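You operate a simulated robot arm through the tools that you are given. There is no shell and no other tool. Be economical: measure what you need, move in short steps, check, and stop when the job is done.

You are at the controls of a simulated robot arm. One attempt, no reset.

TASK
Brush grease on the patch of the metre rule and shut both clamp levers.
Fine: grease from the flat tin; the brush goes back in its pot. A coat counts when it lies all over at full strength: go over it till it gets no stronger.
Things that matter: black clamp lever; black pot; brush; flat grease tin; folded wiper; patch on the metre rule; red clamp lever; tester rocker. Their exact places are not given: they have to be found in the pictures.

It is judged by the outcome, as a careful person would: the job done as asked, and still so three seconds after it is handed in. It fails if anything else is knocked over, pushed out of place, dropped, spilled or broken.

THE ROBOT
A 6-joint arm with a two-finger parallel gripper on a trunk, on a base that drives. Base frame: it is fixed to the floor where the robot stands at the start and does not move with it; the origin is under the middle of the robot, x ahead of it, y to its left, z up. Lengths are in m, angles in rad, forces in N, time in s.
With the tool pointing down near the work surface it reaches from about 0.1 to 0.7 m from the robot's upright axis, wherever it stands. Its first joint turns from -2.897 to 2.897 rad. Places, roughly: black clamp lever [0.5, 1.4, 1]; black pot [1.4, 0, 0.9]; brush [1.5, 0, 1]; flat grease tin [1.25, 0.25, 1]; folded wiper [1.25, 0, 0.75]; patch on the metre rule [0.3, 1.4, 0.9]; red clamp lever [-0.4, 1.9, 1]; tester rocker [-0.1, 1.8, 1]. Payload 3.91 kg.
The TCP is the grasp point between the finger pads, 0.03 m short of the fingertips. In the tool frame z runs along the fingers and y along their closing line. The gripper opens to 0.11 m. The fingers are 0.02 m wide and 0.01 m thick; the gripper's body (0.048 by 0.112 m) begins 0.055 m behind the TCP.
Orientation is that of the tool frame in the base frame, as a unit quaternion [w, x, y, z]. With the fingers straight down and closing along the base's y, the tool's x points along the base's -x, its y along +y and its z along -z.

THE INTERFACE
- The arm moves only by the tool apply_moves. Its arguments are lists of equal length, an entry for each row: "claw": the finger opening in m, from 0 to 0.11; "translation": the shift along the tool's x, y, z in m, a list of three; "delta_rot": the turn, a rotation vector about the tool's x, y, z in rad, a list of three. In form: {"claw": [claw, ...], "translation": [[dx, dy, dz], ...], "delta_rot": [[wx, wy, wz], ...]}. A call has 1 to 8 rows; each row is the pose to reach, as a shift and turn from the pose commanded when the call began, along the tool's axes at that moment. Each row takes 0.2 s and may step no farther than 0.05 m and 0.15 rad from the row before; otherwise, or with a gripper value out of range, the whole call is refused. Where a pose cannot be reached the arm comes as near as it can. A force on the tool above 60 N (or 10 N above the force at the start of the call, whichever is more), or a blocked arm, ends the call early, and 0.2 s more pass. The fingers move at their own pace (about 0.045 m/s each) and stop on an object; they squeeze with about 41 N. The grip force told is the motor's: it shows also when the fingers shut on nothing. Time passes only in rows, and 0.2 s behind the last, so rows that repeat a pose let the fingers close. The reply holds the time, the measured pose of the TCP, the force on the tool along the base axes, the opening and the grip force, in the units named above and with some noise, with the torque about the TCP (base axes, N m) and any sound that the robot's microphone picked up, and new pictures: "show" is both (left out), scene, wrist or none.
- Cameras (640 x 400 px; columns grow to the right, rows downward): "scene" is now at [0.0298, 0.1297, 1.3911]; the picture's right is [-0.24, -0.97, 0.00], its down [-0.43, 0.11, -0.90] and it looks along [0.87, -0.21, -0.44] (base axes); focal length 296 px, centre (320, 200). "wrist" rides on the gripper at [0.071, 0.022, -0.107] in the tool frame; the picture's right is [-0.29, 0.96, 0.00], its down [-0.76, -0.23, -0.61] and it looks along [-0.58, -0.18, 0.79] (tool axes); focal length 243 px, centre (320, 200).
- move_column(by): slides the trunk up (or, below 0, down) by that many m; the arm and the scene camera ride with it, the base frame stays. It gives what a move gives, with no picture.
- roll_base(legs): drives the robot by 1 to 6 legs, each [ahead, left, turn to the left] in m, m and rad, along the robot's own axes; the way and the turn of a leg run together, so that a leg with both is an arc; at most 1.5 m and 3.142 rad a leg. The arm and the cameras ride along, it lands a little off, and it stops where it bumps. It gives what a move gives, and a new picture of the scene camera.
- head_to(pan, tilt): turns the head with the scene camera to pan (to the left, within 1.501 rad either way) and tilt (down, from -0.506 to 1.204), counted from straight ahead of the robot. It gives what a move gives, and a new picture of the scene camera.
- pixel_to_xyz(camera, pixels): there is no depth. For up to 12 entries [column, row, z] of the newest picture of that camera ("zoom" is the newest enlarged one), the place [x, y] in the base frame at which the ray of that pixel passes the height z, good to about 0.002 m, but the place of the scene camera against the robot may be out by one fixed shift of up to 0.018 m in any direction. It takes no simulated time.
- close_up(camera, box): a new picture of the part [left, top, right, bottom] of that camera's present view, enlarged. It takes no simulated time.
- job_done(): hands the job in; it is judged then, once.

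Work in short steps. Measure before you move; look again where a grasp or a placing could have gone wrong, and mend it. You have 80 turns and 260 pictures in all, those below and enlarged ones among them. Open the gripper and draw the arm clear of the work before you hand the job in, unless the task says otherwise; then end with one line.

The tools are called after "Request:" by a JSON object that holds its "method" and its "body". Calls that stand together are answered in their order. apply_moves: Moves the arm, as the interface text tells. Its arguments: {"type":"object","properties":{"claw":{"type":"array"},"translation":{"type":"array"},"delta_rot":{"type":"array"},"show":{"type":"string","enum":["both","scene","wrist","none"]}},"required":["claw","translation","delta_rot"]} The other tools are called the same way: move_column (by) slides the trunk up or down; roll_base (legs) drives the base; head_to (pan, tilt) turns the head that bears the scene camera; pixel_to_xyz (camera, pixels) gives the place at which the rays of pixels pass given heights; close_up (camera, box) takes an enlarged picture of a part of a camera's view; job_done () hands the job in.

At the start:

```text
time: 0.0
tool_pos: [0.3965, -0.0065, 1.1462]
ee_rot: [0.0, 0.0, 1.0, 0.0]
ft_force: [0.0, 0.1, 0.5]
torque: [-0.03, -0.01, 0.01]
grip_width: 0.1099
gripper_force: 0.1
trunk travel left (down, up): [-0.319, 0.271]
robot x, y, heading: [0.0029, -0.0003, -0.002]
head pan, tilt: [-0.241, 0.459]
```

scene: 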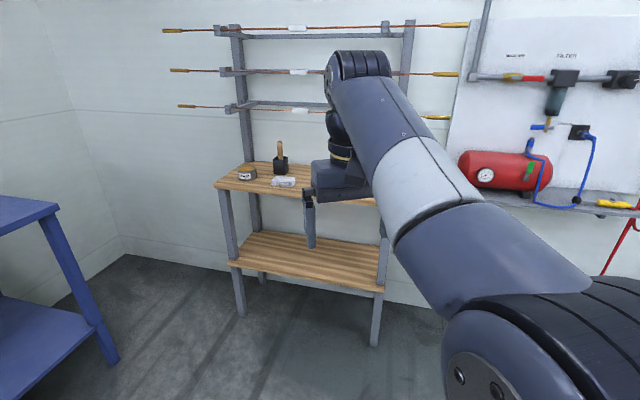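
wrist: 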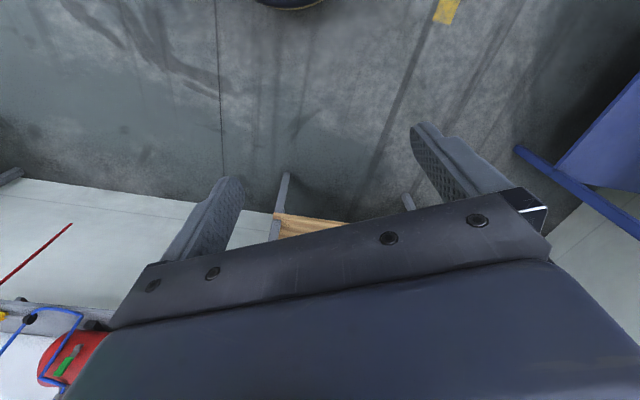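

The shelf carries tin (247,174), pot with brush (281,160) and a white item (284,182). I enlarge this part and then look at the bench on the left.

Request:
{"method": "close_up", "body": {"camera": "scene", "box": [210, 130, 320, 200]}}

Request:
{"method": "pixel_to_xyz", "body": {"camera": "scene", "pixels": [[247, 180, 0.86], [281, 172, 0.86], [284, 184, 0.86], [217, 185, 0.86], [258, 163, 0.86], [376, 205, 0.86]]}}

Request:
{"method": "head_to", "body": {"pan": 1.3, "tilt": 0.45}}

```text
5.71 times, centred on (265, 165) of scene
```

zoom: 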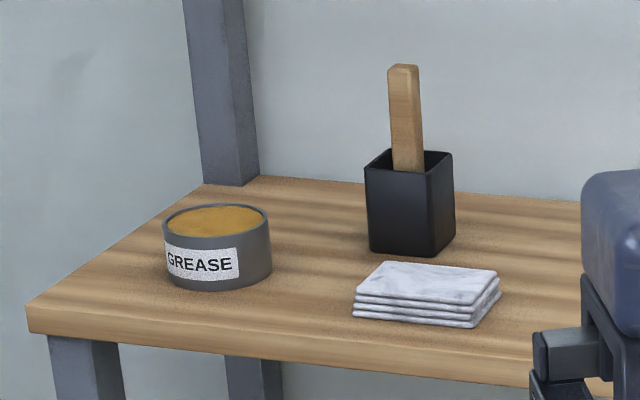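

```text
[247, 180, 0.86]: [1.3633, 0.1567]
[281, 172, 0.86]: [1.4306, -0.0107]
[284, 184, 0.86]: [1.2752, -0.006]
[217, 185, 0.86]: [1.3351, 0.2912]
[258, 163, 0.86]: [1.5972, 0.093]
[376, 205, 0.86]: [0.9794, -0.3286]
```

```text
time: 1.6
tool_pos: [0.397, -0.006, 1.1456]
ee_rot: [0.0, 0.0, 1.0, 0.0]
ft_force: [1.0, 0.3, 1.5]
torque: [0.04, 0.0, 0.0]
grip_width: 0.1099
gripper_force: 0.0
trunk travel left (down, up): [-0.319, 0.271]
robot x, y, heading: [-0.0017, 0.0013, -0.0]
head pan, tilt: [1.3, 0.45]
```

scene: 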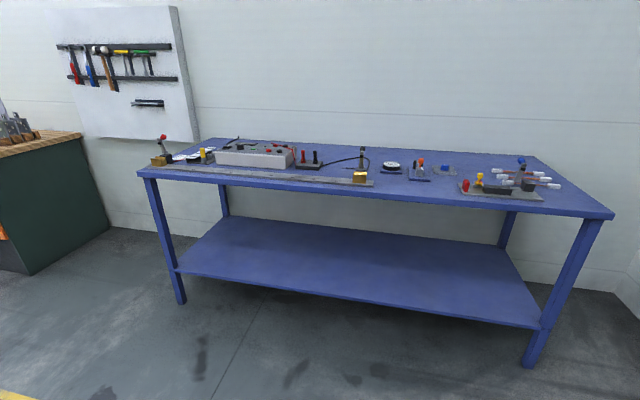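

The bench lies at left with many things; I enlarge its two halves.

Request:
{"method": "close_up", "body": {"camera": "scene", "box": [140, 125, 268, 205]}}

Request:
{"method": "close_up", "body": {"camera": "scene", "box": [255, 130, 383, 210]}}

Request:
{"method": "close_up", "body": {"camera": "scene", "box": [370, 130, 610, 220]}}

Request:
{"method": "pixel_to_xyz", "body": {"camera": "scene", "pixels": [[140, 174, 0.86], [612, 215, 0.86], [212, 140, 0.86], [532, 157, 0.86], [158, 165, 0.86], [373, 185, 0.86], [307, 165, 0.86], [360, 180, 0.86], [420, 175, 0.86], [500, 190, 0.86]]}}

```text
5.00 times, centred on (204, 165) of scene
```

zoom: 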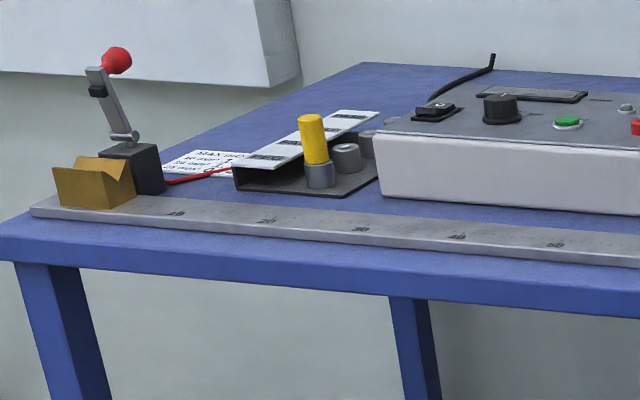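

```text
5.00 times, centred on (319, 170) of scene
```

zoom: 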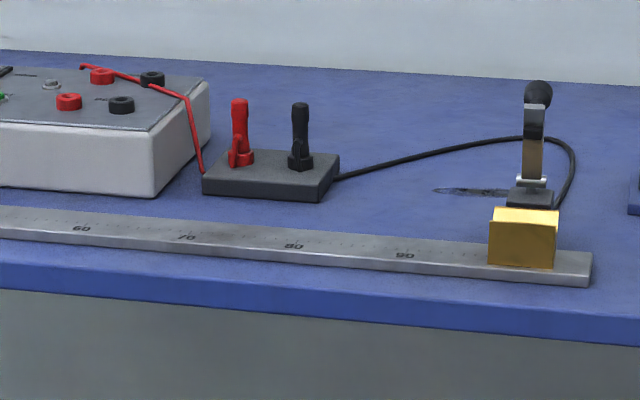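

```text
2.67 times, centred on (490, 175) of scene
```

zoom: 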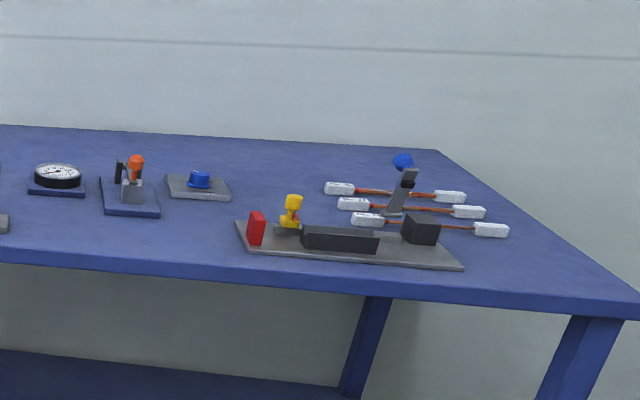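

```text
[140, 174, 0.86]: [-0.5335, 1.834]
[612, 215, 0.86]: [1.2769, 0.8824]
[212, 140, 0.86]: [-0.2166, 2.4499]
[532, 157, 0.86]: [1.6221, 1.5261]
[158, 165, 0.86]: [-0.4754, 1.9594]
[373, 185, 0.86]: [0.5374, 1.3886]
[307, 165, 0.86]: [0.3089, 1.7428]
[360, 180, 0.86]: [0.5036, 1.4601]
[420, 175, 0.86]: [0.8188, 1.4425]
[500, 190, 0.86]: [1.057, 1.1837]
```

The shelf's front edge is turned about 0.52 rad; I drive to stand square before it, about 0.62 m from the pot, and look down at it.

Request:
{"method": "roll_base", "body": {"legs": [[0.82, 0.33, 0], [0, 0, -0.52]]}}

Request:
{"method": "head_to", "body": {"pan": 0.0, "tilt": 0.7}}

```text
time: 7.8
tool_pos: [1.1712, 0.1373, 1.1446]
ee_rot: [0.0, 0.253, 0.968, 0.0]
ft_force: [0.3, 1.2, -0.2]
torque: [-0.02, 0.01, -0.01]
grip_width: 0.1102
gripper_force: 0.0
trunk travel left (down, up): [-0.319, 0.271]
robot x, y, heading: [0.828, 0.3349, -0.506]
head pan, tilt: [1.3, 0.45]
```

scene: 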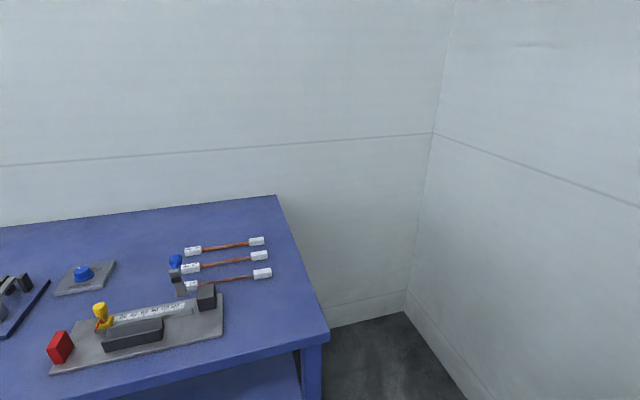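

```text
time: 9.3
tool_pos: [1.1706, 0.1369, 1.1447]
ee_rot: [0.0, 0.252, 0.968, 0.0]
ft_force: [-0.4, -0.5, 1.1]
torque: [0.0, 0.01, 0.01]
grip_width: 0.1098
gripper_force: 0.0
trunk travel left (down, up): [-0.319, 0.271]
robot x, y, heading: [0.8229, 0.3343, -0.509]
head pan, tilt: [0.0, 0.7]
```

scene: 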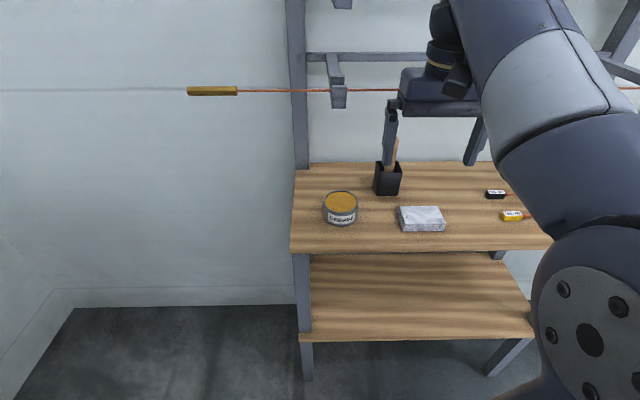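

Now the tin (340,208), pot (387,180), wiper (421,218) are seen; two probes at right. I measure and enlarge.

Request:
{"method": "pixel_to_xyz", "body": {"camera": "scene", "pixels": [[387, 190, 0.86], [340, 202, 0.92], [340, 216, 0.86], [290, 251, 0.86], [553, 246, 0.86], [338, 97, 1.2], [421, 225, 0.86], [393, 140, 1.0]]}}

Request:
{"method": "close_up", "body": {"camera": "scene", "box": [310, 80, 470, 240]}}

Request:
{"method": "close_up", "body": {"camera": "wrist", "box": [0, 0, 640, 400]}}

```text
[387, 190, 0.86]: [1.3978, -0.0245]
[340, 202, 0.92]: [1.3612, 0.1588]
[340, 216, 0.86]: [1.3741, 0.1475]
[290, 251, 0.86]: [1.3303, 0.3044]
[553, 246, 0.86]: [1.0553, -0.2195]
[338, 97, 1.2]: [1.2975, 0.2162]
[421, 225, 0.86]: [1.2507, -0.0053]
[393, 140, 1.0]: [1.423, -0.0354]
```

```text
2.50 times, centred on (390, 160) of scene
```

zoom: 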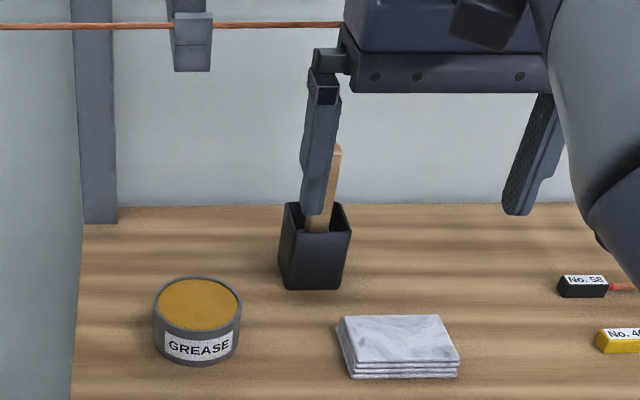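

```text
1.00 times, centred on (320, 200) of wrist
```

zoom: 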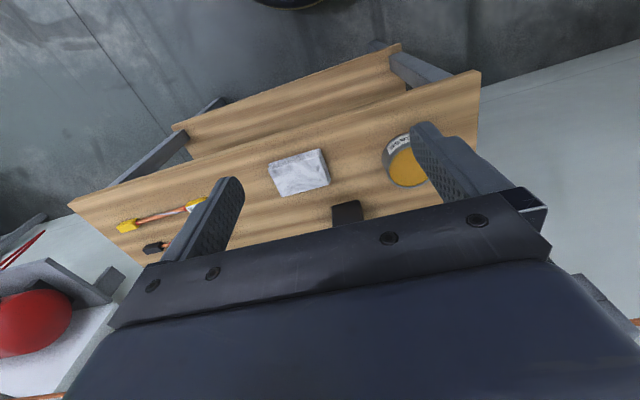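

I compare wrist and scene measures for the tin, wiper corners and pot, to find the scene camera's shift.

Request:
{"method": "pixel_to_xyz", "body": {"camera": "wrist", "pixels": [[326, 187, 0.885], [272, 196, 0.885], [269, 163, 0.885], [320, 149, 0.885], [481, 71, 0.86], [347, 213, 0.95]]}}

Request:
{"method": "pixel_to_xyz", "body": {"camera": "zoom", "pixels": [[408, 163, 0.91]]}}

Request:
{"method": "pixel_to_xyz", "body": {"camera": "scene", "pixels": [[397, 206.5, 0.885], [437, 206, 0.885], [444, 222, 0.885], [402, 224, 0.885], [290, 251, 0.86], [388, 163, 0.95]]}}

```text
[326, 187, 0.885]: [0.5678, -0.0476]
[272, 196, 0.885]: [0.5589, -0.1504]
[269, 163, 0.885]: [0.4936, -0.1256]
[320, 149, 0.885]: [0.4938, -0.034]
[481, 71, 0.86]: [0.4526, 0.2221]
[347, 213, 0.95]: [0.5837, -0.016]
```

```text
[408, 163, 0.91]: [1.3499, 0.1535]
```

```text
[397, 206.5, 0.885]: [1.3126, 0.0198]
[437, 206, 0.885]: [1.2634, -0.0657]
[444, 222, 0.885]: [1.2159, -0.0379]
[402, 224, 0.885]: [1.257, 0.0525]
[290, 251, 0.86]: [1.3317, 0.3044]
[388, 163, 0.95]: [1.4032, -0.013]
```

The lowest rod hangs on hooks at about z = 1.18 over the shelf's front part, so I will reach under it with the tool pitched to about 20° below level. First I pitch in place, in front of the shelf.

Request:
{"method": "apply_moves", "body": {"claw": [0.11, 0.11, 0.11, 0.11, 0.11, 0.11, 0.11, 0.11], "translation": [[0, 0, 0], [0, 0, 0], [0, 0, 0], [0, 0, 0], [0, 0, 0], [0, 0, 0], [0, 0, 0], [0, 0, 0]], "delta_rot": [[0, -0.15, 0], [0, -0.3, 0], [0, -0.45, 0], [0, -0.6, 0], [0, -0.75, 0], [0, -0.9, 0], [0, -1.05, 0], [0, -1.2, 0]]}}

```text
time: 11.3
tool_pos: [1.1981, 0.1218, 1.0968]
ee_rot: [0.494, 0.217, 0.833, -0.125]
ft_force: [0.7, 1.0, 0.4]
torque: [0.01, -0.02, 0.01]
grip_width: 0.11
gripper_force: 0.1
trunk travel left (down, up): [-0.319, 0.271]
robot x, y, heading: [0.8246, 0.3357, -0.512]
head pan, tilt: [0.0, 0.7]
stopped in row 8: the arm was blocked; the commanded pose is now the measured one
```

scene: 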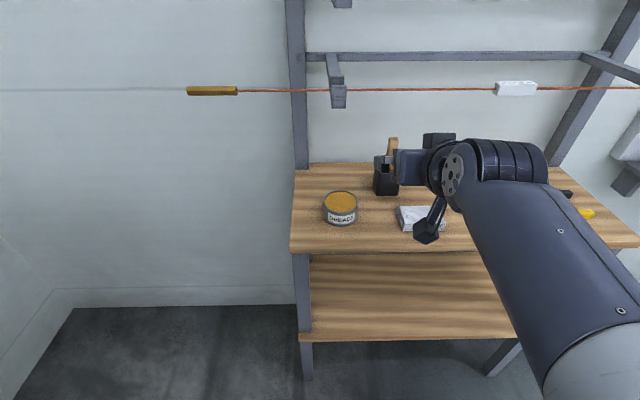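
wrist: 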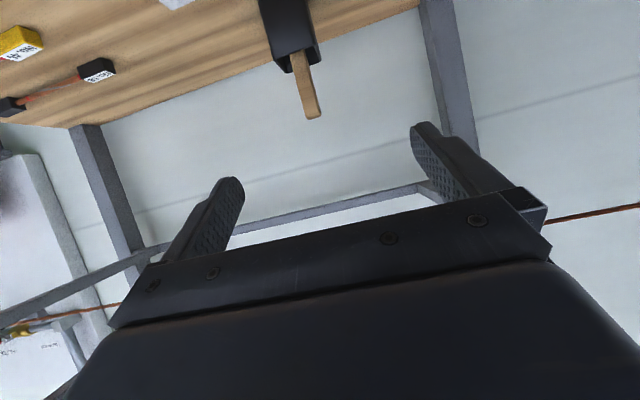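

The pitch reached about 29° below level before a joint limit; fine for now. I triangulate the brush's top from wrist (312,117) and scene (393,139), and the pot.

Request:
{"method": "pixel_to_xyz", "body": {"camera": "wrist", "pixels": [[312, 117, 1.0], [312, 117, 1.04], [300, 52, 0.95], [275, 66, 0.95], [321, 60, 0.95], [258, 5, 0.86], [312, 117, 0.98]]}}

Request:
{"method": "pixel_to_xyz", "body": {"camera": "scene", "pixels": [[393, 139, 1.0], [393, 139, 1.04], [393, 139, 0.98], [375, 190, 0.86], [387, 196, 0.86]]}}

Request:
{"method": "close_up", "body": {"camera": "scene", "box": [320, 125, 420, 235]}}

Request:
{"method": "close_up", "body": {"camera": "wrist", "box": [230, 0, 390, 130]}}

```text
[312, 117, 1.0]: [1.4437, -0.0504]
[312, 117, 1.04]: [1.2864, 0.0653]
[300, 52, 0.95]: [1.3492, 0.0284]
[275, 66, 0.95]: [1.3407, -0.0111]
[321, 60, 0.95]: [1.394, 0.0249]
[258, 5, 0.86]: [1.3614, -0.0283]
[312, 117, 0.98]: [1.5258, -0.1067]
```

```text
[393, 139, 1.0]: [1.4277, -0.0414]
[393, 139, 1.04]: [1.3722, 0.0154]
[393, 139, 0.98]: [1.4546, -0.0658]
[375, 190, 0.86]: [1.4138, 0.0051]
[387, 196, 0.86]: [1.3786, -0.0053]
```

```text
3.64 times, centred on (370, 180) of scene
```

zoom: 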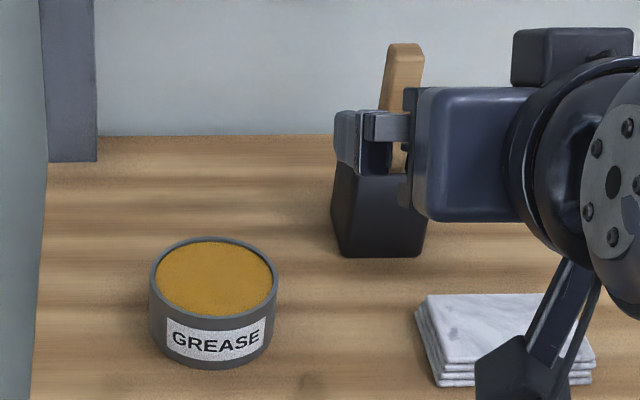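

```text
3.08 times, centred on (310, 65) of wrist
```

zoom: 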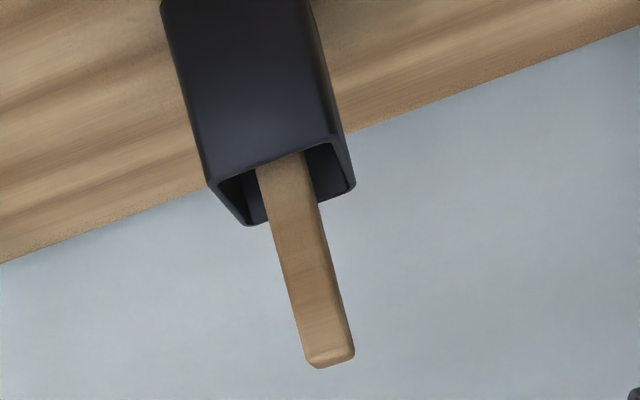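

Brush top is near (1.433,-0.044,1.003), about 0.286 m ahead and 0.03 m to the right of the TCP. I go part way, lowering to z ≈ 1.0, and pitch a little more.

Request:
{"method": "apply_moves", "body": {"claw": [0.11, 0.11, 0.11, 0.11, 0.11], "translation": [[0.004, -0.006, 0.032], [0.008, -0.012, 0.064], [0.012, -0.018, 0.096], [0.016, -0.024, 0.128], [0.021, -0.03, 0.16]], "delta_rot": [[0, 0, 0], [0, 0, 0], [0, -0.05, 0], [0, -0.1, 0], [0, -0.13, 0]]}}

```text
time: 12.5
tool_pos: [1.3, 0.0341, 1.0006]
ee_rot: [0.535, 0.169, 0.812, -0.16]
ft_force: [-0.6, -1.0, 1.0]
torque: [0.11, 0.03, -0.05]
grip_width: 0.1101
gripper_force: 0.0
trunk travel left (down, up): [-0.319, 0.271]
robot x, y, heading: [0.827, 0.3398, -0.51]
head pan, tilt: [0.0, 0.7]
```

scene: 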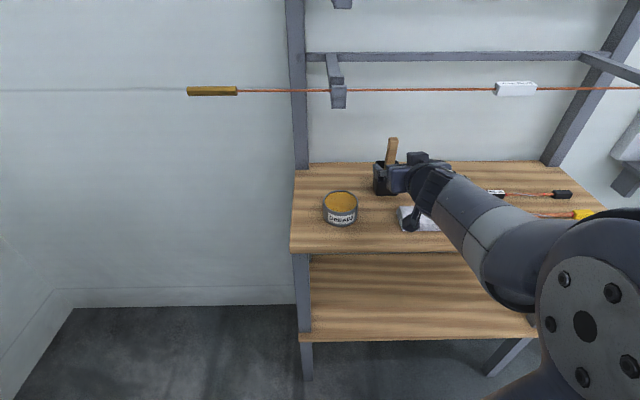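
wrist: 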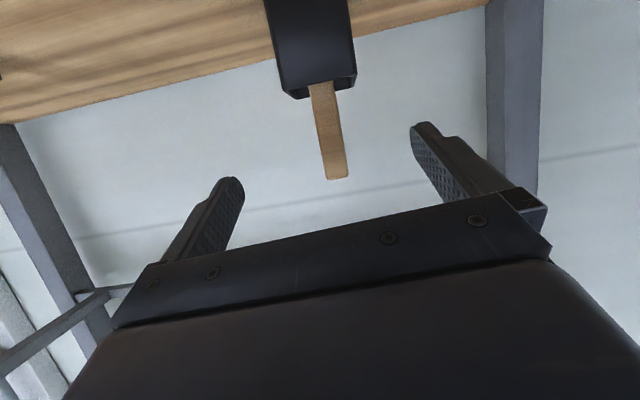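

The handle tip is now at wrist (337,178). I triangulate it against the previous view.

Request:
{"method": "pixel_to_xyz", "body": {"camera": "wrist", "pixels": [[337, 178, 1.0], [337, 178, 1.003], [337, 178, 1.006], [337, 178, 1.01], [322, 85, 0.95], [322, 85, 0.96], [348, 176, 1.003], [327, 179, 1.003]]}}

Request:
{"method": "pixel_to_xyz", "body": {"camera": "scene", "pixels": [[392, 138, 1.0], [392, 138, 1.01], [389, 163, 0.96], [389, 163, 0.95]]}}

Request:
{"method": "close_up", "body": {"camera": "scene", "box": [350, 125, 470, 245]}}

```text
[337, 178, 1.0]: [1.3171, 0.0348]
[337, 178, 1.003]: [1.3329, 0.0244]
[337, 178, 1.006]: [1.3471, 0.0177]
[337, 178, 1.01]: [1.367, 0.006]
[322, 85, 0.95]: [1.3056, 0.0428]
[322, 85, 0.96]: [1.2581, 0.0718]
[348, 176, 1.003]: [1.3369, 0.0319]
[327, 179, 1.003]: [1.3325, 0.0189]
```

```text
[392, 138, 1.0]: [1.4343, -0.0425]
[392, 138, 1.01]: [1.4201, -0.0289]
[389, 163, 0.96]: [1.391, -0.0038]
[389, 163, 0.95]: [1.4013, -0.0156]
```

```text
3.33 times, centred on (410, 185) of scene
```

zoom: 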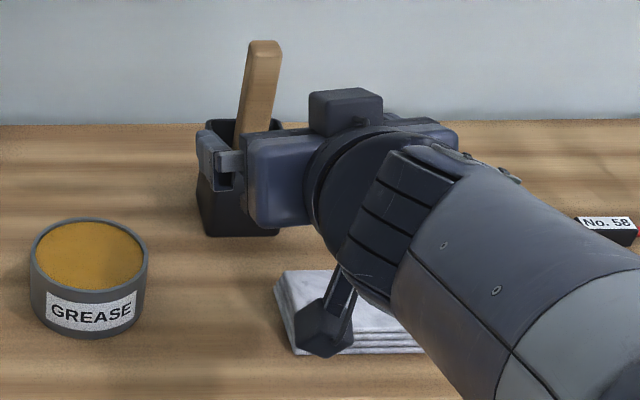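

Two wrist views put the handle tip at about (1.388,-0.009,1.014), in the fingers' middle plane, roughly 0.1 m ahead. I move 0.06 m ahead and look again.

Request:
{"method": "apply_moves", "body": {"claw": [0.11, 0.11, 0.11], "translation": [[-0.009, 0, 0.029], [-0.018, 0, 0.0575], [-0.018, 0, 0.0575]], "delta_rot": [[0, 0, 0], [0, 0, 0], [0, 0, 0]]}}

```text
time: 13.3
tool_pos: [1.3506, 0.0049, 1.0]
ee_rot: [0.549, 0.207, 0.798, -0.139]
ft_force: [-0.1, -1.3, -0.2]
torque: [0.0, 0.01, 0.0]
grip_width: 0.1102
gripper_force: 0.1
trunk travel left (down, up): [-0.319, 0.271]
robot x, y, heading: [0.8261, 0.3354, -0.509]
head pan, tilt: [0.0, 0.7]
```

scene: 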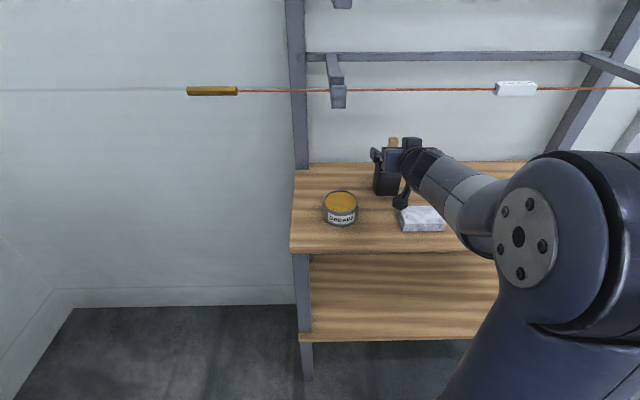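
wrist: 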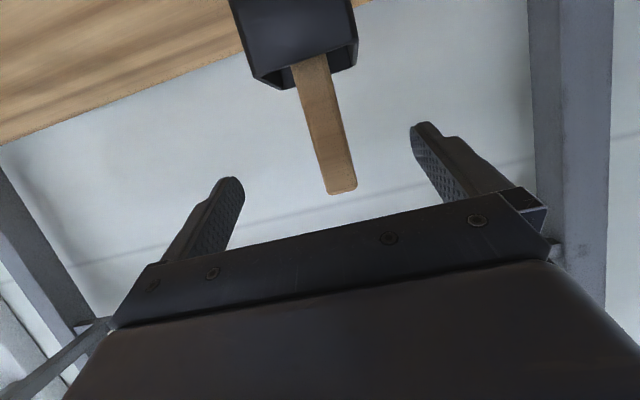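

Level again. I triangulate the tip (343,192) and rim anew.

Request:
{"method": "pixel_to_xyz", "body": {"camera": "wrist", "pixels": [[343, 192, 1.0], [343, 192, 1.01], [343, 192, 1.02], [310, 65, 0.95], [310, 65, 0.94], [253, 75, 0.94], [353, 52, 0.94], [300, 50, 0.94]]}}

Request:
{"method": "pixel_to_xyz", "body": {"camera": "scene", "pixels": [[392, 137, 1.01], [392, 137, 1.02], [392, 137, 1.03]]}}

Request:
{"method": "close_up", "body": {"camera": "scene", "box": [350, 125, 450, 225]}}

```text
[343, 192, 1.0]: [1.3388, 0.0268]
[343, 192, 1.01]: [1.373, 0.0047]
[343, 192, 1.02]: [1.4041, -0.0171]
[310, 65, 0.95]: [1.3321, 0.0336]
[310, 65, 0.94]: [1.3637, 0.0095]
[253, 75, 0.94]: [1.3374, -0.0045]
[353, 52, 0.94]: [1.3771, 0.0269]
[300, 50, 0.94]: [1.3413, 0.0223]
```

```text
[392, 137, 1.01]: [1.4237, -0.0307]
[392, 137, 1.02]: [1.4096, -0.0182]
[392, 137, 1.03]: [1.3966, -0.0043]
```

```text
4.00 times, centred on (400, 175) of scene
```

zoom: 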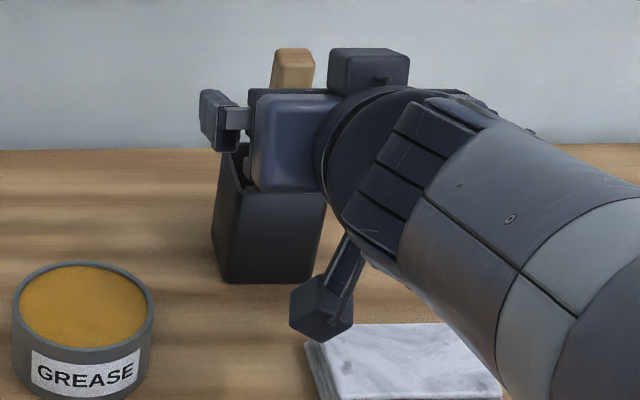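

Handle is 0.04–0.06 m ahead and 6 mm to the left. I advance 0.054 m, lowering to z ≈ 0.985, with the fingers still open.

Request:
{"method": "apply_moves", "body": {"claw": [0.11, 0.11, 0.11], "translation": [[-0.004, 0.006, 0.028], [-0.0054, 0.006, 0.0558], [-0.0054, 0.006, 0.0558]], "delta_rot": [[0, 0, 0], [0, 0, 0], [0, 0, 0]]}}

```text
time: 14.1
tool_pos: [1.403, -0.0164, 0.9856]
ee_rot: [0.549, 0.207, 0.798, -0.139]
ft_force: [-0.1, -0.3, -0.6]
torque: [-0.01, 0.01, 0.02]
grip_width: 0.1102
gripper_force: 0.1
trunk travel left (down, up): [-0.319, 0.271]
robot x, y, heading: [0.8281, 0.3408, -0.511]
head pan, tilt: [0.0, 0.7]
```

scene: 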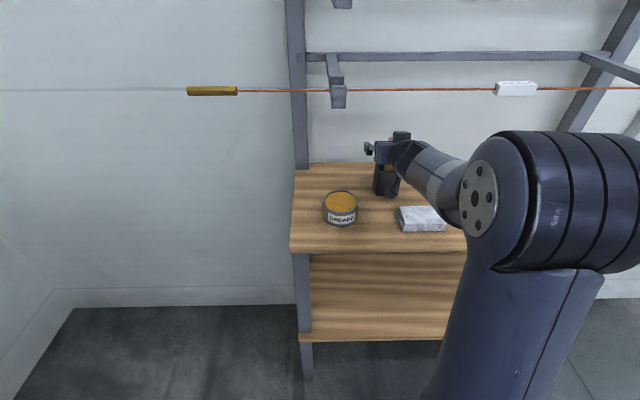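
wrist: 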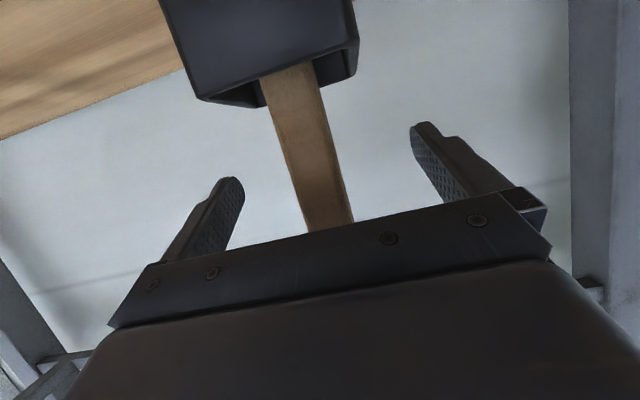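

The handle stands between the pads near the TCP. I close the fingers on it.

Request:
{"method": "apply_moves", "body": {"claw": [0.0, 0.0, 0.0, 0.0, 0.0, 0.0, 0.0, 0.0], "translation": [[0, 0, 0], [0, 0, 0], [0, 0, 0], [0, 0, 0], [0, 0, 0], [0, 0, 0], [0, 0, 0], [0, 0, 0]], "delta_rot": [[0, 0, 0], [0, 0, 0], [0, 0, 0], [0, 0, 0], [0, 0, 0], [0, 0, 0], [0, 0, 0], [0, 0, 0]], "show": "wrist"}}

```text
time: 15.9
tool_pos: [1.4022, -0.0155, 0.9858]
ee_rot: [0.549, 0.207, 0.798, -0.138]
ft_force: [0.4, 0.3, 0.8]
torque: [0.02, -0.01, -0.01]
grip_width: 0.0209
gripper_force: 41.4
trunk travel left (down, up): [-0.319, 0.271]
robot x, y, heading: [0.8268, 0.3358, -0.512]
head pan, tilt: [0.0, 0.7]
```

wrist: 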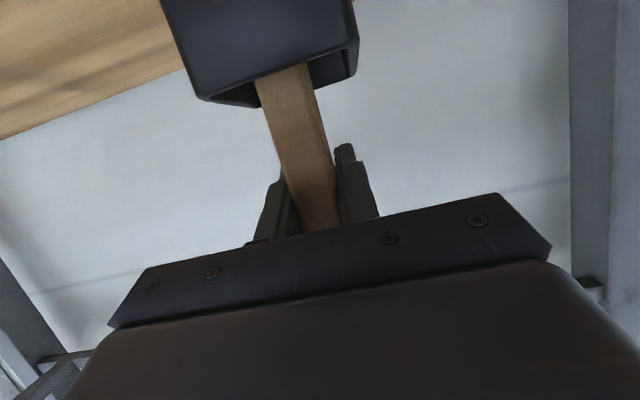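

The brush is gripped (0.021 m). I lift straight up 0.045 m, still within the pot, keeping clear of the rod above.

Request:
{"method": "apply_moves", "body": {"claw": [0.0, 0.0, 0.0], "translation": [[-0.014, 0, -0.0054], [-0.028, 0, -0.0108], [-0.042, 0, -0.0162]], "delta_rot": [[0, 0, 0], [0, 0, 0], [0, 0, 0]]}}

Request:
{"method": "close_up", "body": {"camera": "scene", "box": [300, 60, 460, 220]}}

```text
time: 16.7
tool_pos: [1.4017, -0.0158, 1.0296]
ee_rot: [0.549, 0.206, 0.798, -0.139]
ft_force: [-0.6, -0.4, -0.5]
torque: [-0.02, -0.01, 0.0]
grip_width: 0.0212
gripper_force: 41.5
trunk travel left (down, up): [-0.319, 0.271]
robot x, y, heading: [0.8282, 0.3384, -0.513]
head pan, tilt: [0.0, 0.7]
```

scene: 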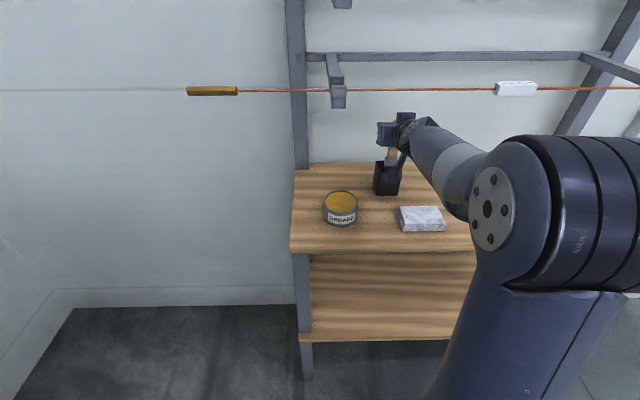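
wrist: 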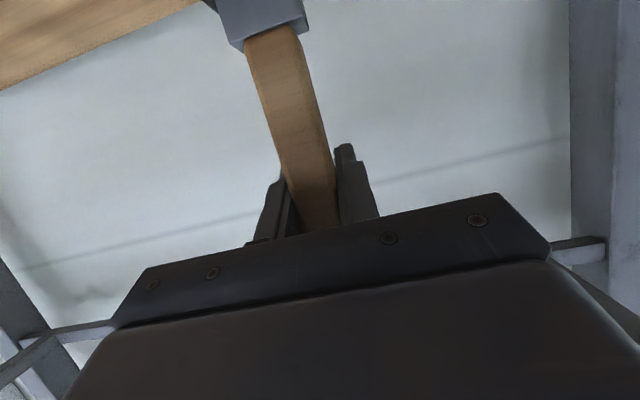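

```text
2.50 times, centred on (380, 140) of scene
```

zoom: 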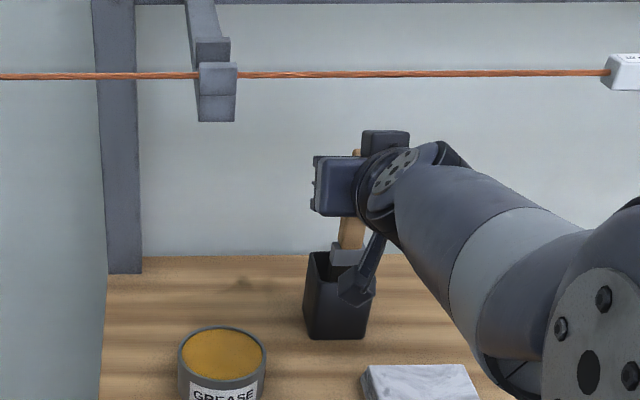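

The rod is about z = 1.21 there and the gripper's top near 1.145; I lift 0.045 m more and look whether the bristles clear the rim.

Request:
{"method": "apply_moves", "body": {"claw": [0.0, 0.0, 0.0], "translation": [[-0.014, 0, -0.0054], [-0.028, 0, -0.0108], [-0.042, 0, -0.0162]], "delta_rot": [[0, 0, 0], [0, 0, 0], [0, 0, 0]]}}

Request:
{"method": "close_up", "body": {"camera": "scene", "box": [320, 60, 440, 220]}}

```text
time: 17.5
tool_pos: [1.4023, -0.0161, 1.0754]
ee_rot: [0.547, 0.208, 0.799, -0.139]
ft_force: [-0.1, -0.3, -1.2]
torque: [-0.01, -0.01, -0.01]
grip_width: 0.0212
gripper_force: 40.7
trunk travel left (down, up): [-0.319, 0.271]
robot x, y, heading: [0.8266, 0.3354, -0.505]
head pan, tilt: [0.0, 0.7]
```

scene: 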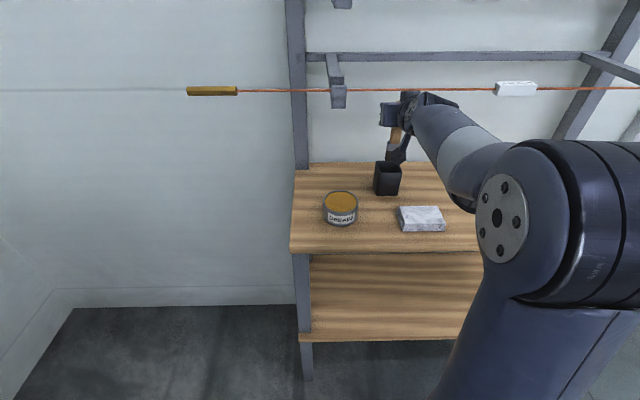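
wrist: 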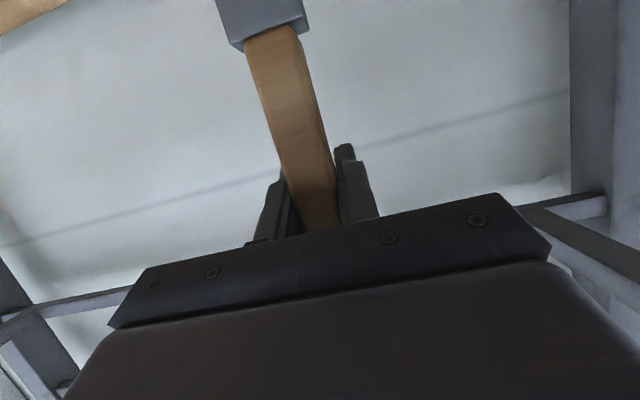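

```text
2.50 times, centred on (380, 140) of scene
```

zoom: 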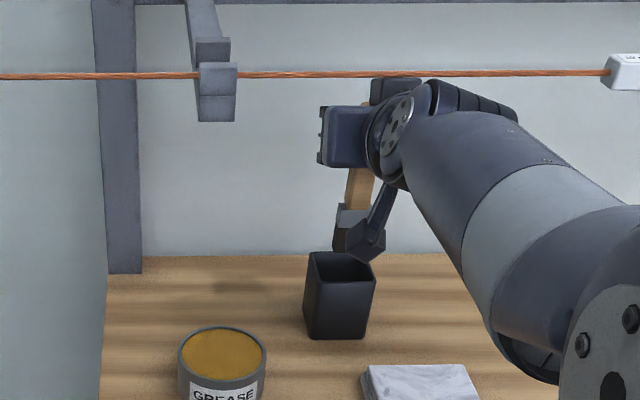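

The forearm comes near the rod in view, so I pitch the nose up (lowering the wrist) while drawing back a little so that the bristles stay over the pot.

Request:
{"method": "apply_moves", "body": {"claw": [0.0, 0.0, 0.0, 0.0, 0.0], "translation": [[0.001, 0, -0.003], [0.002, 0, -0.01], [0.004, 0, -0.02], [0.006, 0, -0.03], [0.006, 0, -0.03]], "delta_rot": [[0, -0.06, 0], [0, -0.12, 0], [0, -0.18, 0], [0, -0.26, 0], [0, -0.26, 0]]}}

Request:
{"method": "close_up", "body": {"camera": "scene", "box": [320, 60, 440, 220]}}

```text
time: 18.7
tool_pos: [1.3823, 0.0001, 1.0782]
ee_rot: [0.64, 0.18, 0.731, -0.152]
ft_force: [0.8, 0.1, 0.3]
torque: [0.01, -0.02, -0.03]
grip_width: 0.0209
gripper_force: 41.0
out of reach, approached as far as the arm can: row 2, 3, 4, 5
trunk travel left (down, up): [-0.319, 0.271]
robot x, y, heading: [0.8269, 0.3403, -0.508]
head pan, tilt: [0.0, 0.7]
```

scene: 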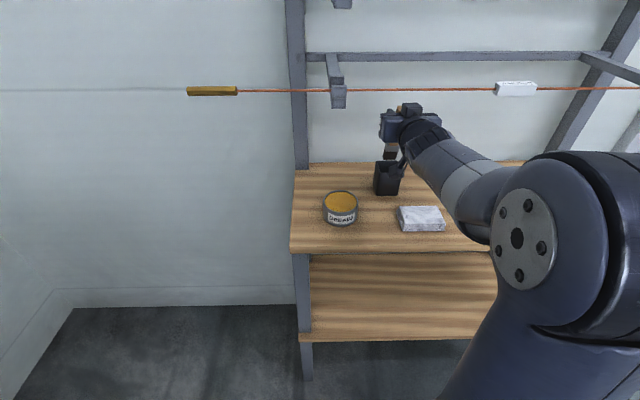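
wrist: 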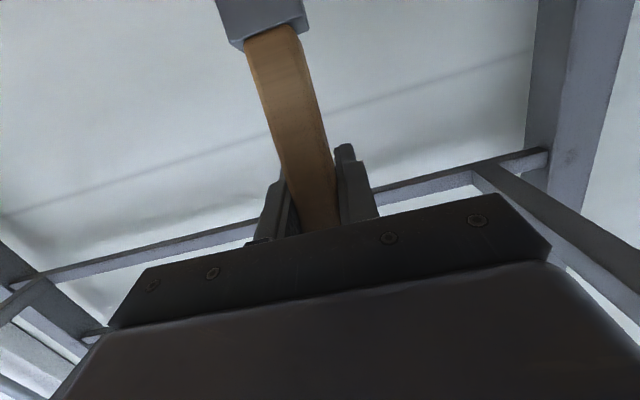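

```text
2.50 times, centred on (380, 140) of scene
```

zoom: 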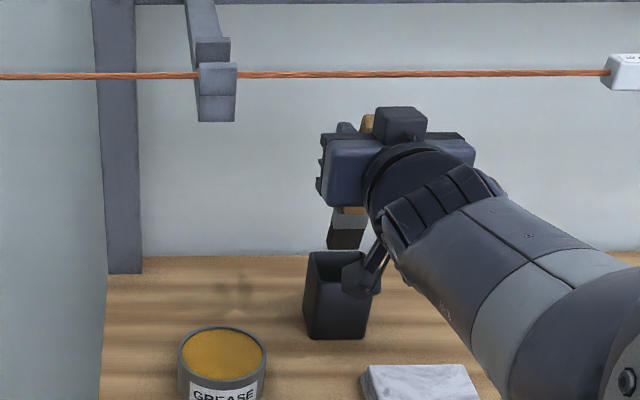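

The bristles are out (bottom at zoom (345,248)) and all is clear of the rod. I measure bristle end and tin, at several heights.

Request:
{"method": "pixel_to_xyz", "body": {"camera": "scene", "pixels": [[390, 159, 0.94], [390, 159, 0.95], [390, 159, 0.96], [390, 159, 0.97], [340, 202, 0.91], [340, 226, 0.86], [324, 207, 0.91], [357, 207, 0.91], [340, 191, 0.92], [341, 213, 0.92]]}}

Request:
{"method": "close_up", "body": {"camera": "scene", "box": [310, 170, 374, 234]}}

```text
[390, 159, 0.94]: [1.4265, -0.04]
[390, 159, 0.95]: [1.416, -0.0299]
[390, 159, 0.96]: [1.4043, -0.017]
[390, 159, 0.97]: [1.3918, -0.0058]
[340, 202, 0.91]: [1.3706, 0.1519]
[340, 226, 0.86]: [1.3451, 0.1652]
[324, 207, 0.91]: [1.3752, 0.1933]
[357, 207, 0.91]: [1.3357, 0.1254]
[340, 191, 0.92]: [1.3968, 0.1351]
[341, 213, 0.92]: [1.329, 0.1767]
```

```text
6.25 times, centred on (342, 202) of scene
```

zoom: 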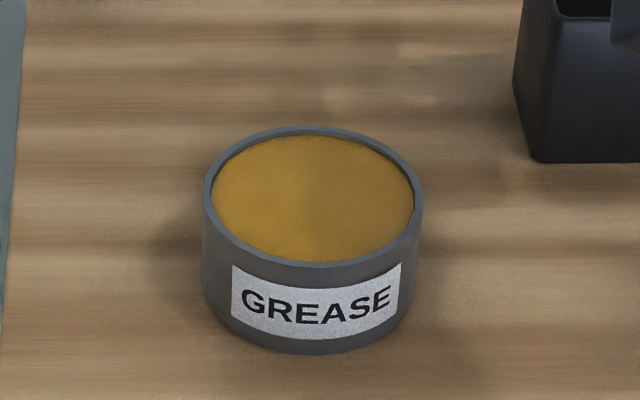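

Relative to the bristles, the tin's middle is (-0.027,+0.164) away and its rim at about z = 0.905. I first go left past the pot and lower 0.03 m, staying right of the hook.

Request:
{"method": "apply_moves", "body": {"claw": [0.0, 0.0, 0.0, 0.0, 0.0], "translation": [[0, 0.025, 0], [0, 0.05, 0], [0, 0.075, 0], [0.015, 0.075, 0.002], [0.03, 0.075, 0.004]], "delta_rot": [[0, 0, 0], [0, 0, 0], [0, 0, 0], [0, 0.05, 0], [0, 0.1, 0]]}}

Request:
{"method": "close_up", "body": {"camera": "scene", "box": [310, 60, 430, 240]}}

```text
time: 19.9
tool_pos: [1.3881, 0.0146, 1.057]
ee_rot: [0.618, 0.19, 0.747, -0.153]
ft_force: [0.9, -3.4, 8.1]
torque: [-0.3, -0.17, 0.01]
grip_width: 0.021
gripper_force: 41.6
out of reach, approached as far as the arm can: row 1, 2, 3, 4, 5
trunk travel left (down, up): [-0.319, 0.271]
robot x, y, heading: [0.8245, 0.3381, -0.509]
head pan, tilt: [0.0, 0.7]
```

scene: 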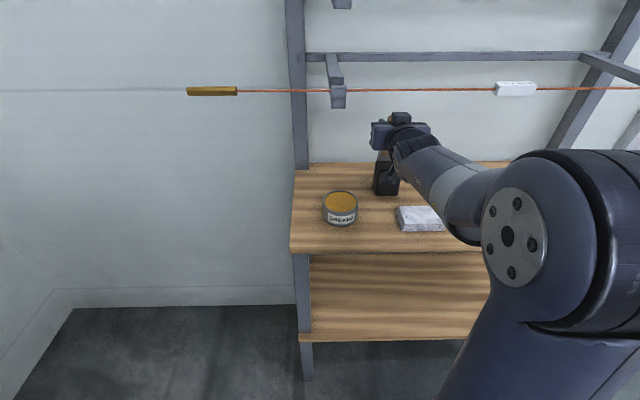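
wrist: 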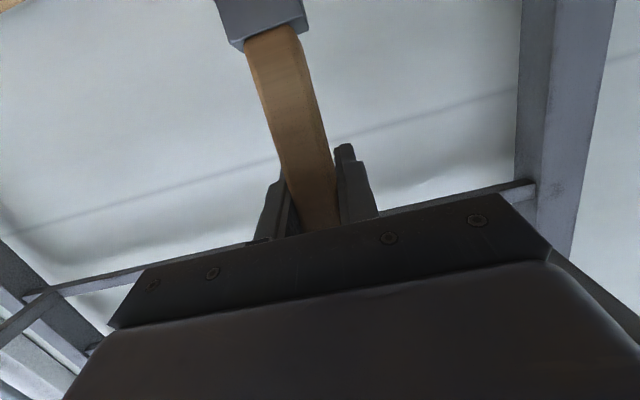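

```text
2.22 times, centred on (370, 150) of scene
```

zoom: 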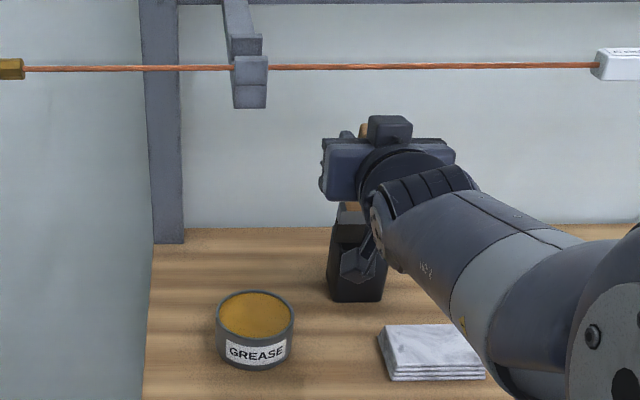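

The arm could not go left in that orientation and lowered onto the pot (8 N). I lift straight with the trunk, which keeps the pose.

Request:
{"method": "move_column", "body": {"by": 0.028}}

Request:
{"method": "close_up", "body": {"camera": "scene", "box": [310, 60, 430, 240]}}

Request:
{"method": "close_up", "body": {"camera": "wrist", "box": [0, 0, 640, 400]}}

```text
time: 20.6
tool_pos: [1.3876, 0.0154, 1.082]
ee_rot: [0.616, 0.19, 0.749, -0.152]
ft_force: [-0.7, 0.4, -1.0]
torque: [0.03, 0.02, -0.03]
grip_width: 0.021
gripper_force: 41.0
trunk travel left (down, up): [-0.347, 0.243]
robot x, y, heading: [0.8272, 0.3358, -0.51]
head pan, tilt: [0.0, 0.7]
```

```text
2.22 times, centred on (370, 150) of scene
```

zoom: 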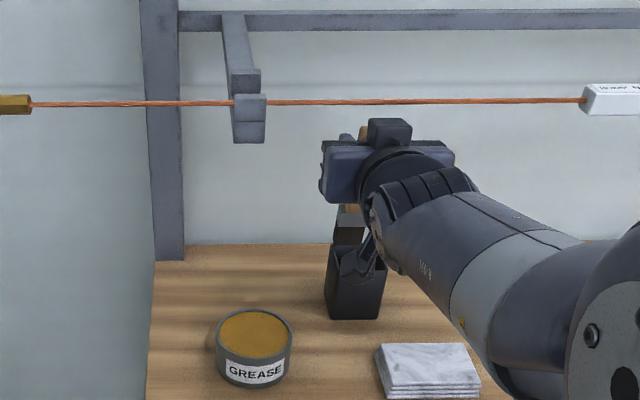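

```text
1.00 times, centred on (320, 200) of wrist
```

zoom: 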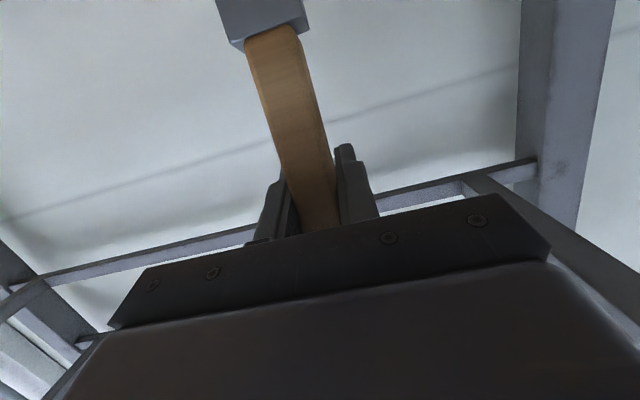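

The pot stands as before and nothing is in touch. I drive the base 0.05 m to the left (the pose of the arm kept) so that the brush is off the pot, then lower with the trunk to get clear of the rod.

Request:
{"method": "roll_base", "body": {"legs": [[0, 0.05, 0]]}}

Request:
{"method": "close_up", "body": {"camera": "scene", "box": [310, 60, 430, 240]}}

```text
time: 21.5
tool_pos: [1.4121, 0.0588, 1.0824]
ee_rot: [0.616, 0.192, 0.748, -0.154]
ft_force: [-0.3, 0.5, 0.3]
torque: [0.0, 0.0, -0.01]
grip_width: 0.0211
gripper_force: 41.3
trunk travel left (down, up): [-0.347, 0.243]
robot x, y, heading: [0.8484, 0.3767, -0.513]
head pan, tilt: [0.0, 0.7]
```

scene: 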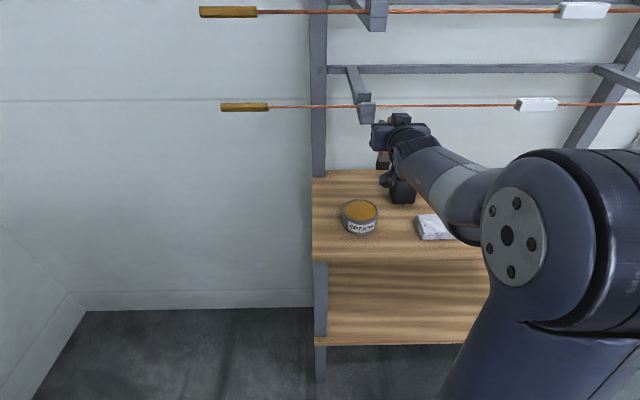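

```text
2.22 times, centred on (370, 150) of scene
```

zoom: 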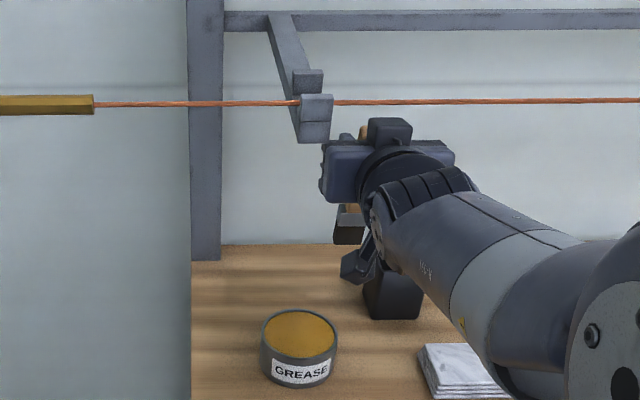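

The brush is now left of the pot. I lower the trunk 0.035 m, then drive back 0.05 m as a first part of the way to the tin.

Request:
{"method": "move_column", "body": {"by": -0.033}}

Request:
{"method": "roll_base", "body": {"legs": [[-0.08, 0, 0]]}}

Request:
{"method": "close_up", "body": {"camera": "scene", "box": [310, 60, 430, 240]}}

```text
time: 22.3
tool_pos: [1.4122, 0.0586, 1.0495]
ee_rot: [0.616, 0.191, 0.749, -0.152]
ft_force: [0.0, -0.3, -0.8]
torque: [0.0, 0.02, -0.01]
grip_width: 0.0208
gripper_force: 40.5
trunk travel left (down, up): [-0.314, 0.276]
robot x, y, heading: [0.8524, 0.3826, -0.511]
head pan, tilt: [0.0, 0.7]
```

```text
time: 23.4
tool_pos: [1.3413, 0.0975, 1.0494]
ee_rot: [0.617, 0.191, 0.748, -0.152]
ft_force: [-0.3, 1.1, -1.0]
torque: [-0.02, -0.01, 0.01]
grip_width: 0.0211
gripper_force: 40.7
trunk travel left (down, up): [-0.314, 0.276]
robot x, y, heading: [0.7811, 0.4187, -0.51]
head pan, tilt: [0.0, 0.7]
```

scene: 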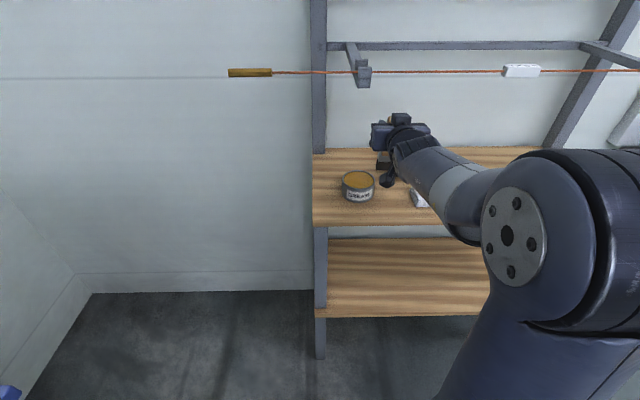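

```text
2.22 times, centred on (370, 150) of scene
```

zoom: 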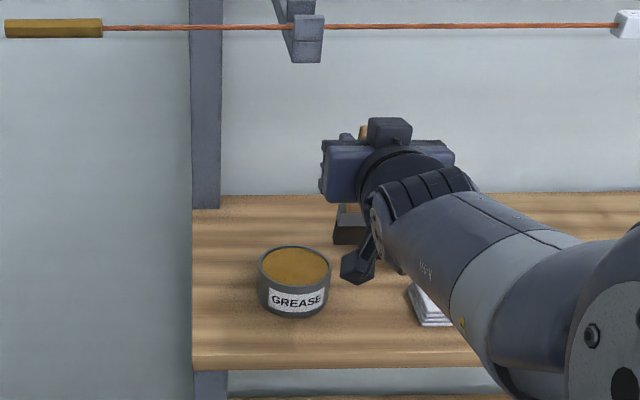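

Clear of rod and pot. I measure the bristle end (383,169) against the tin's middle (359,180.5).

Request:
{"method": "pixel_to_xyz", "body": {"camera": "scene", "pixels": [[382.6, 169.3, 0.93], [382.6, 169.3, 0.92], [358.8, 180.6, 0.905], [358.8, 180.6, 0.9], [376.5, 169, 0.93], [388, 169, 0.93]]}}

```text
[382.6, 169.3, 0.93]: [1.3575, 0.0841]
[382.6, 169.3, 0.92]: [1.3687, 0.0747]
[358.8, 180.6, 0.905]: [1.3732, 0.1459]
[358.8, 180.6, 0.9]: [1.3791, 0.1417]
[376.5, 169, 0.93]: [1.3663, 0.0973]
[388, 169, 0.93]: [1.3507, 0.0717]
```

The tip prediction matches. The tin's middle is 0.062 m left and 0.015 m back of the bristles; I drive so.

Request:
{"method": "roll_base", "body": {"legs": [[-0.016, 0.062, 0]]}}

Request:
{"method": "close_up", "body": {"camera": "scene", "box": [320, 100, 440, 220]}}

```text
time: 24.4
tool_pos: [1.3586, 0.1605, 1.0493]
ee_rot: [0.617, 0.191, 0.748, -0.152]
ft_force: [0.6, -0.3, -1.1]
torque: [0.01, -0.03, 0.03]
grip_width: 0.0211
gripper_force: 41.7
trunk travel left (down, up): [-0.314, 0.276]
robot x, y, heading: [0.7995, 0.4794, -0.511]
head pan, tilt: [0.0, 0.7]
```

scene: 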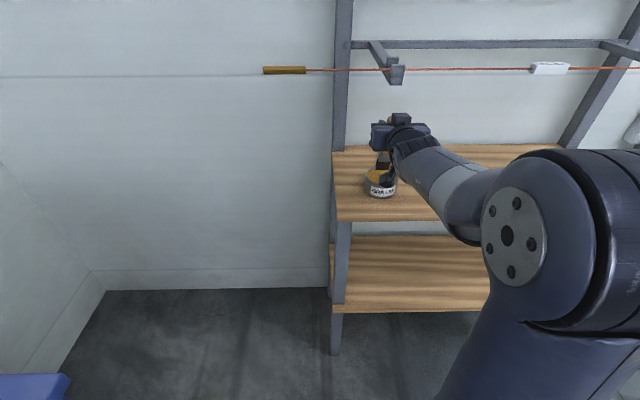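

```text
3.33 times, centred on (380, 160) of scene
```

zoom: 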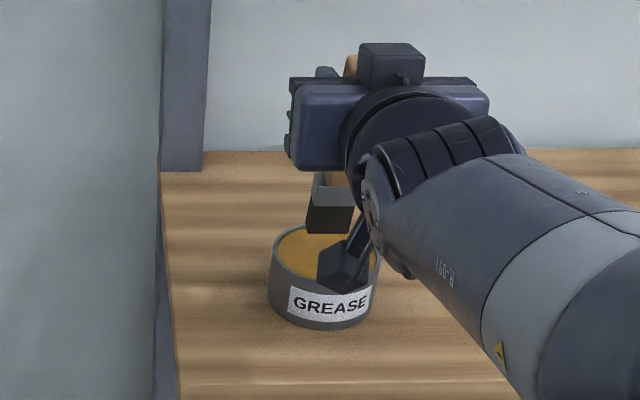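

The bristles are over the tin's middle. I lower the trunk in steps, watching the force.

Request:
{"method": "move_column", "body": {"by": -0.03}}

Request:
{"method": "close_up", "body": {"camera": "scene", "box": [320, 100, 440, 220]}}

```text
time: 25.1
tool_pos: [1.3564, 0.161, 1.0259]
ee_rot: [0.621, 0.189, 0.745, -0.153]
ft_force: [0.0, -0.4, 24.0]
torque: [-0.16, -0.02, -0.03]
grip_width: 0.0209
gripper_force: 41.1
trunk travel left (down, up): [-0.284, 0.306]
robot x, y, heading: [0.7939, 0.4816, -0.512]
head pan, tilt: [0.0, 0.7]
```

```text
3.33 times, centred on (380, 160) of scene
```

zoom: 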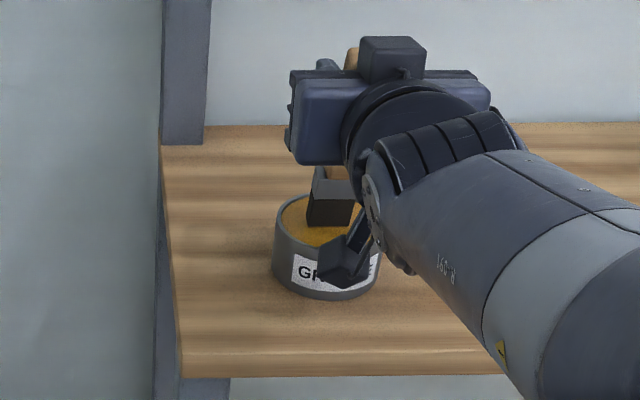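

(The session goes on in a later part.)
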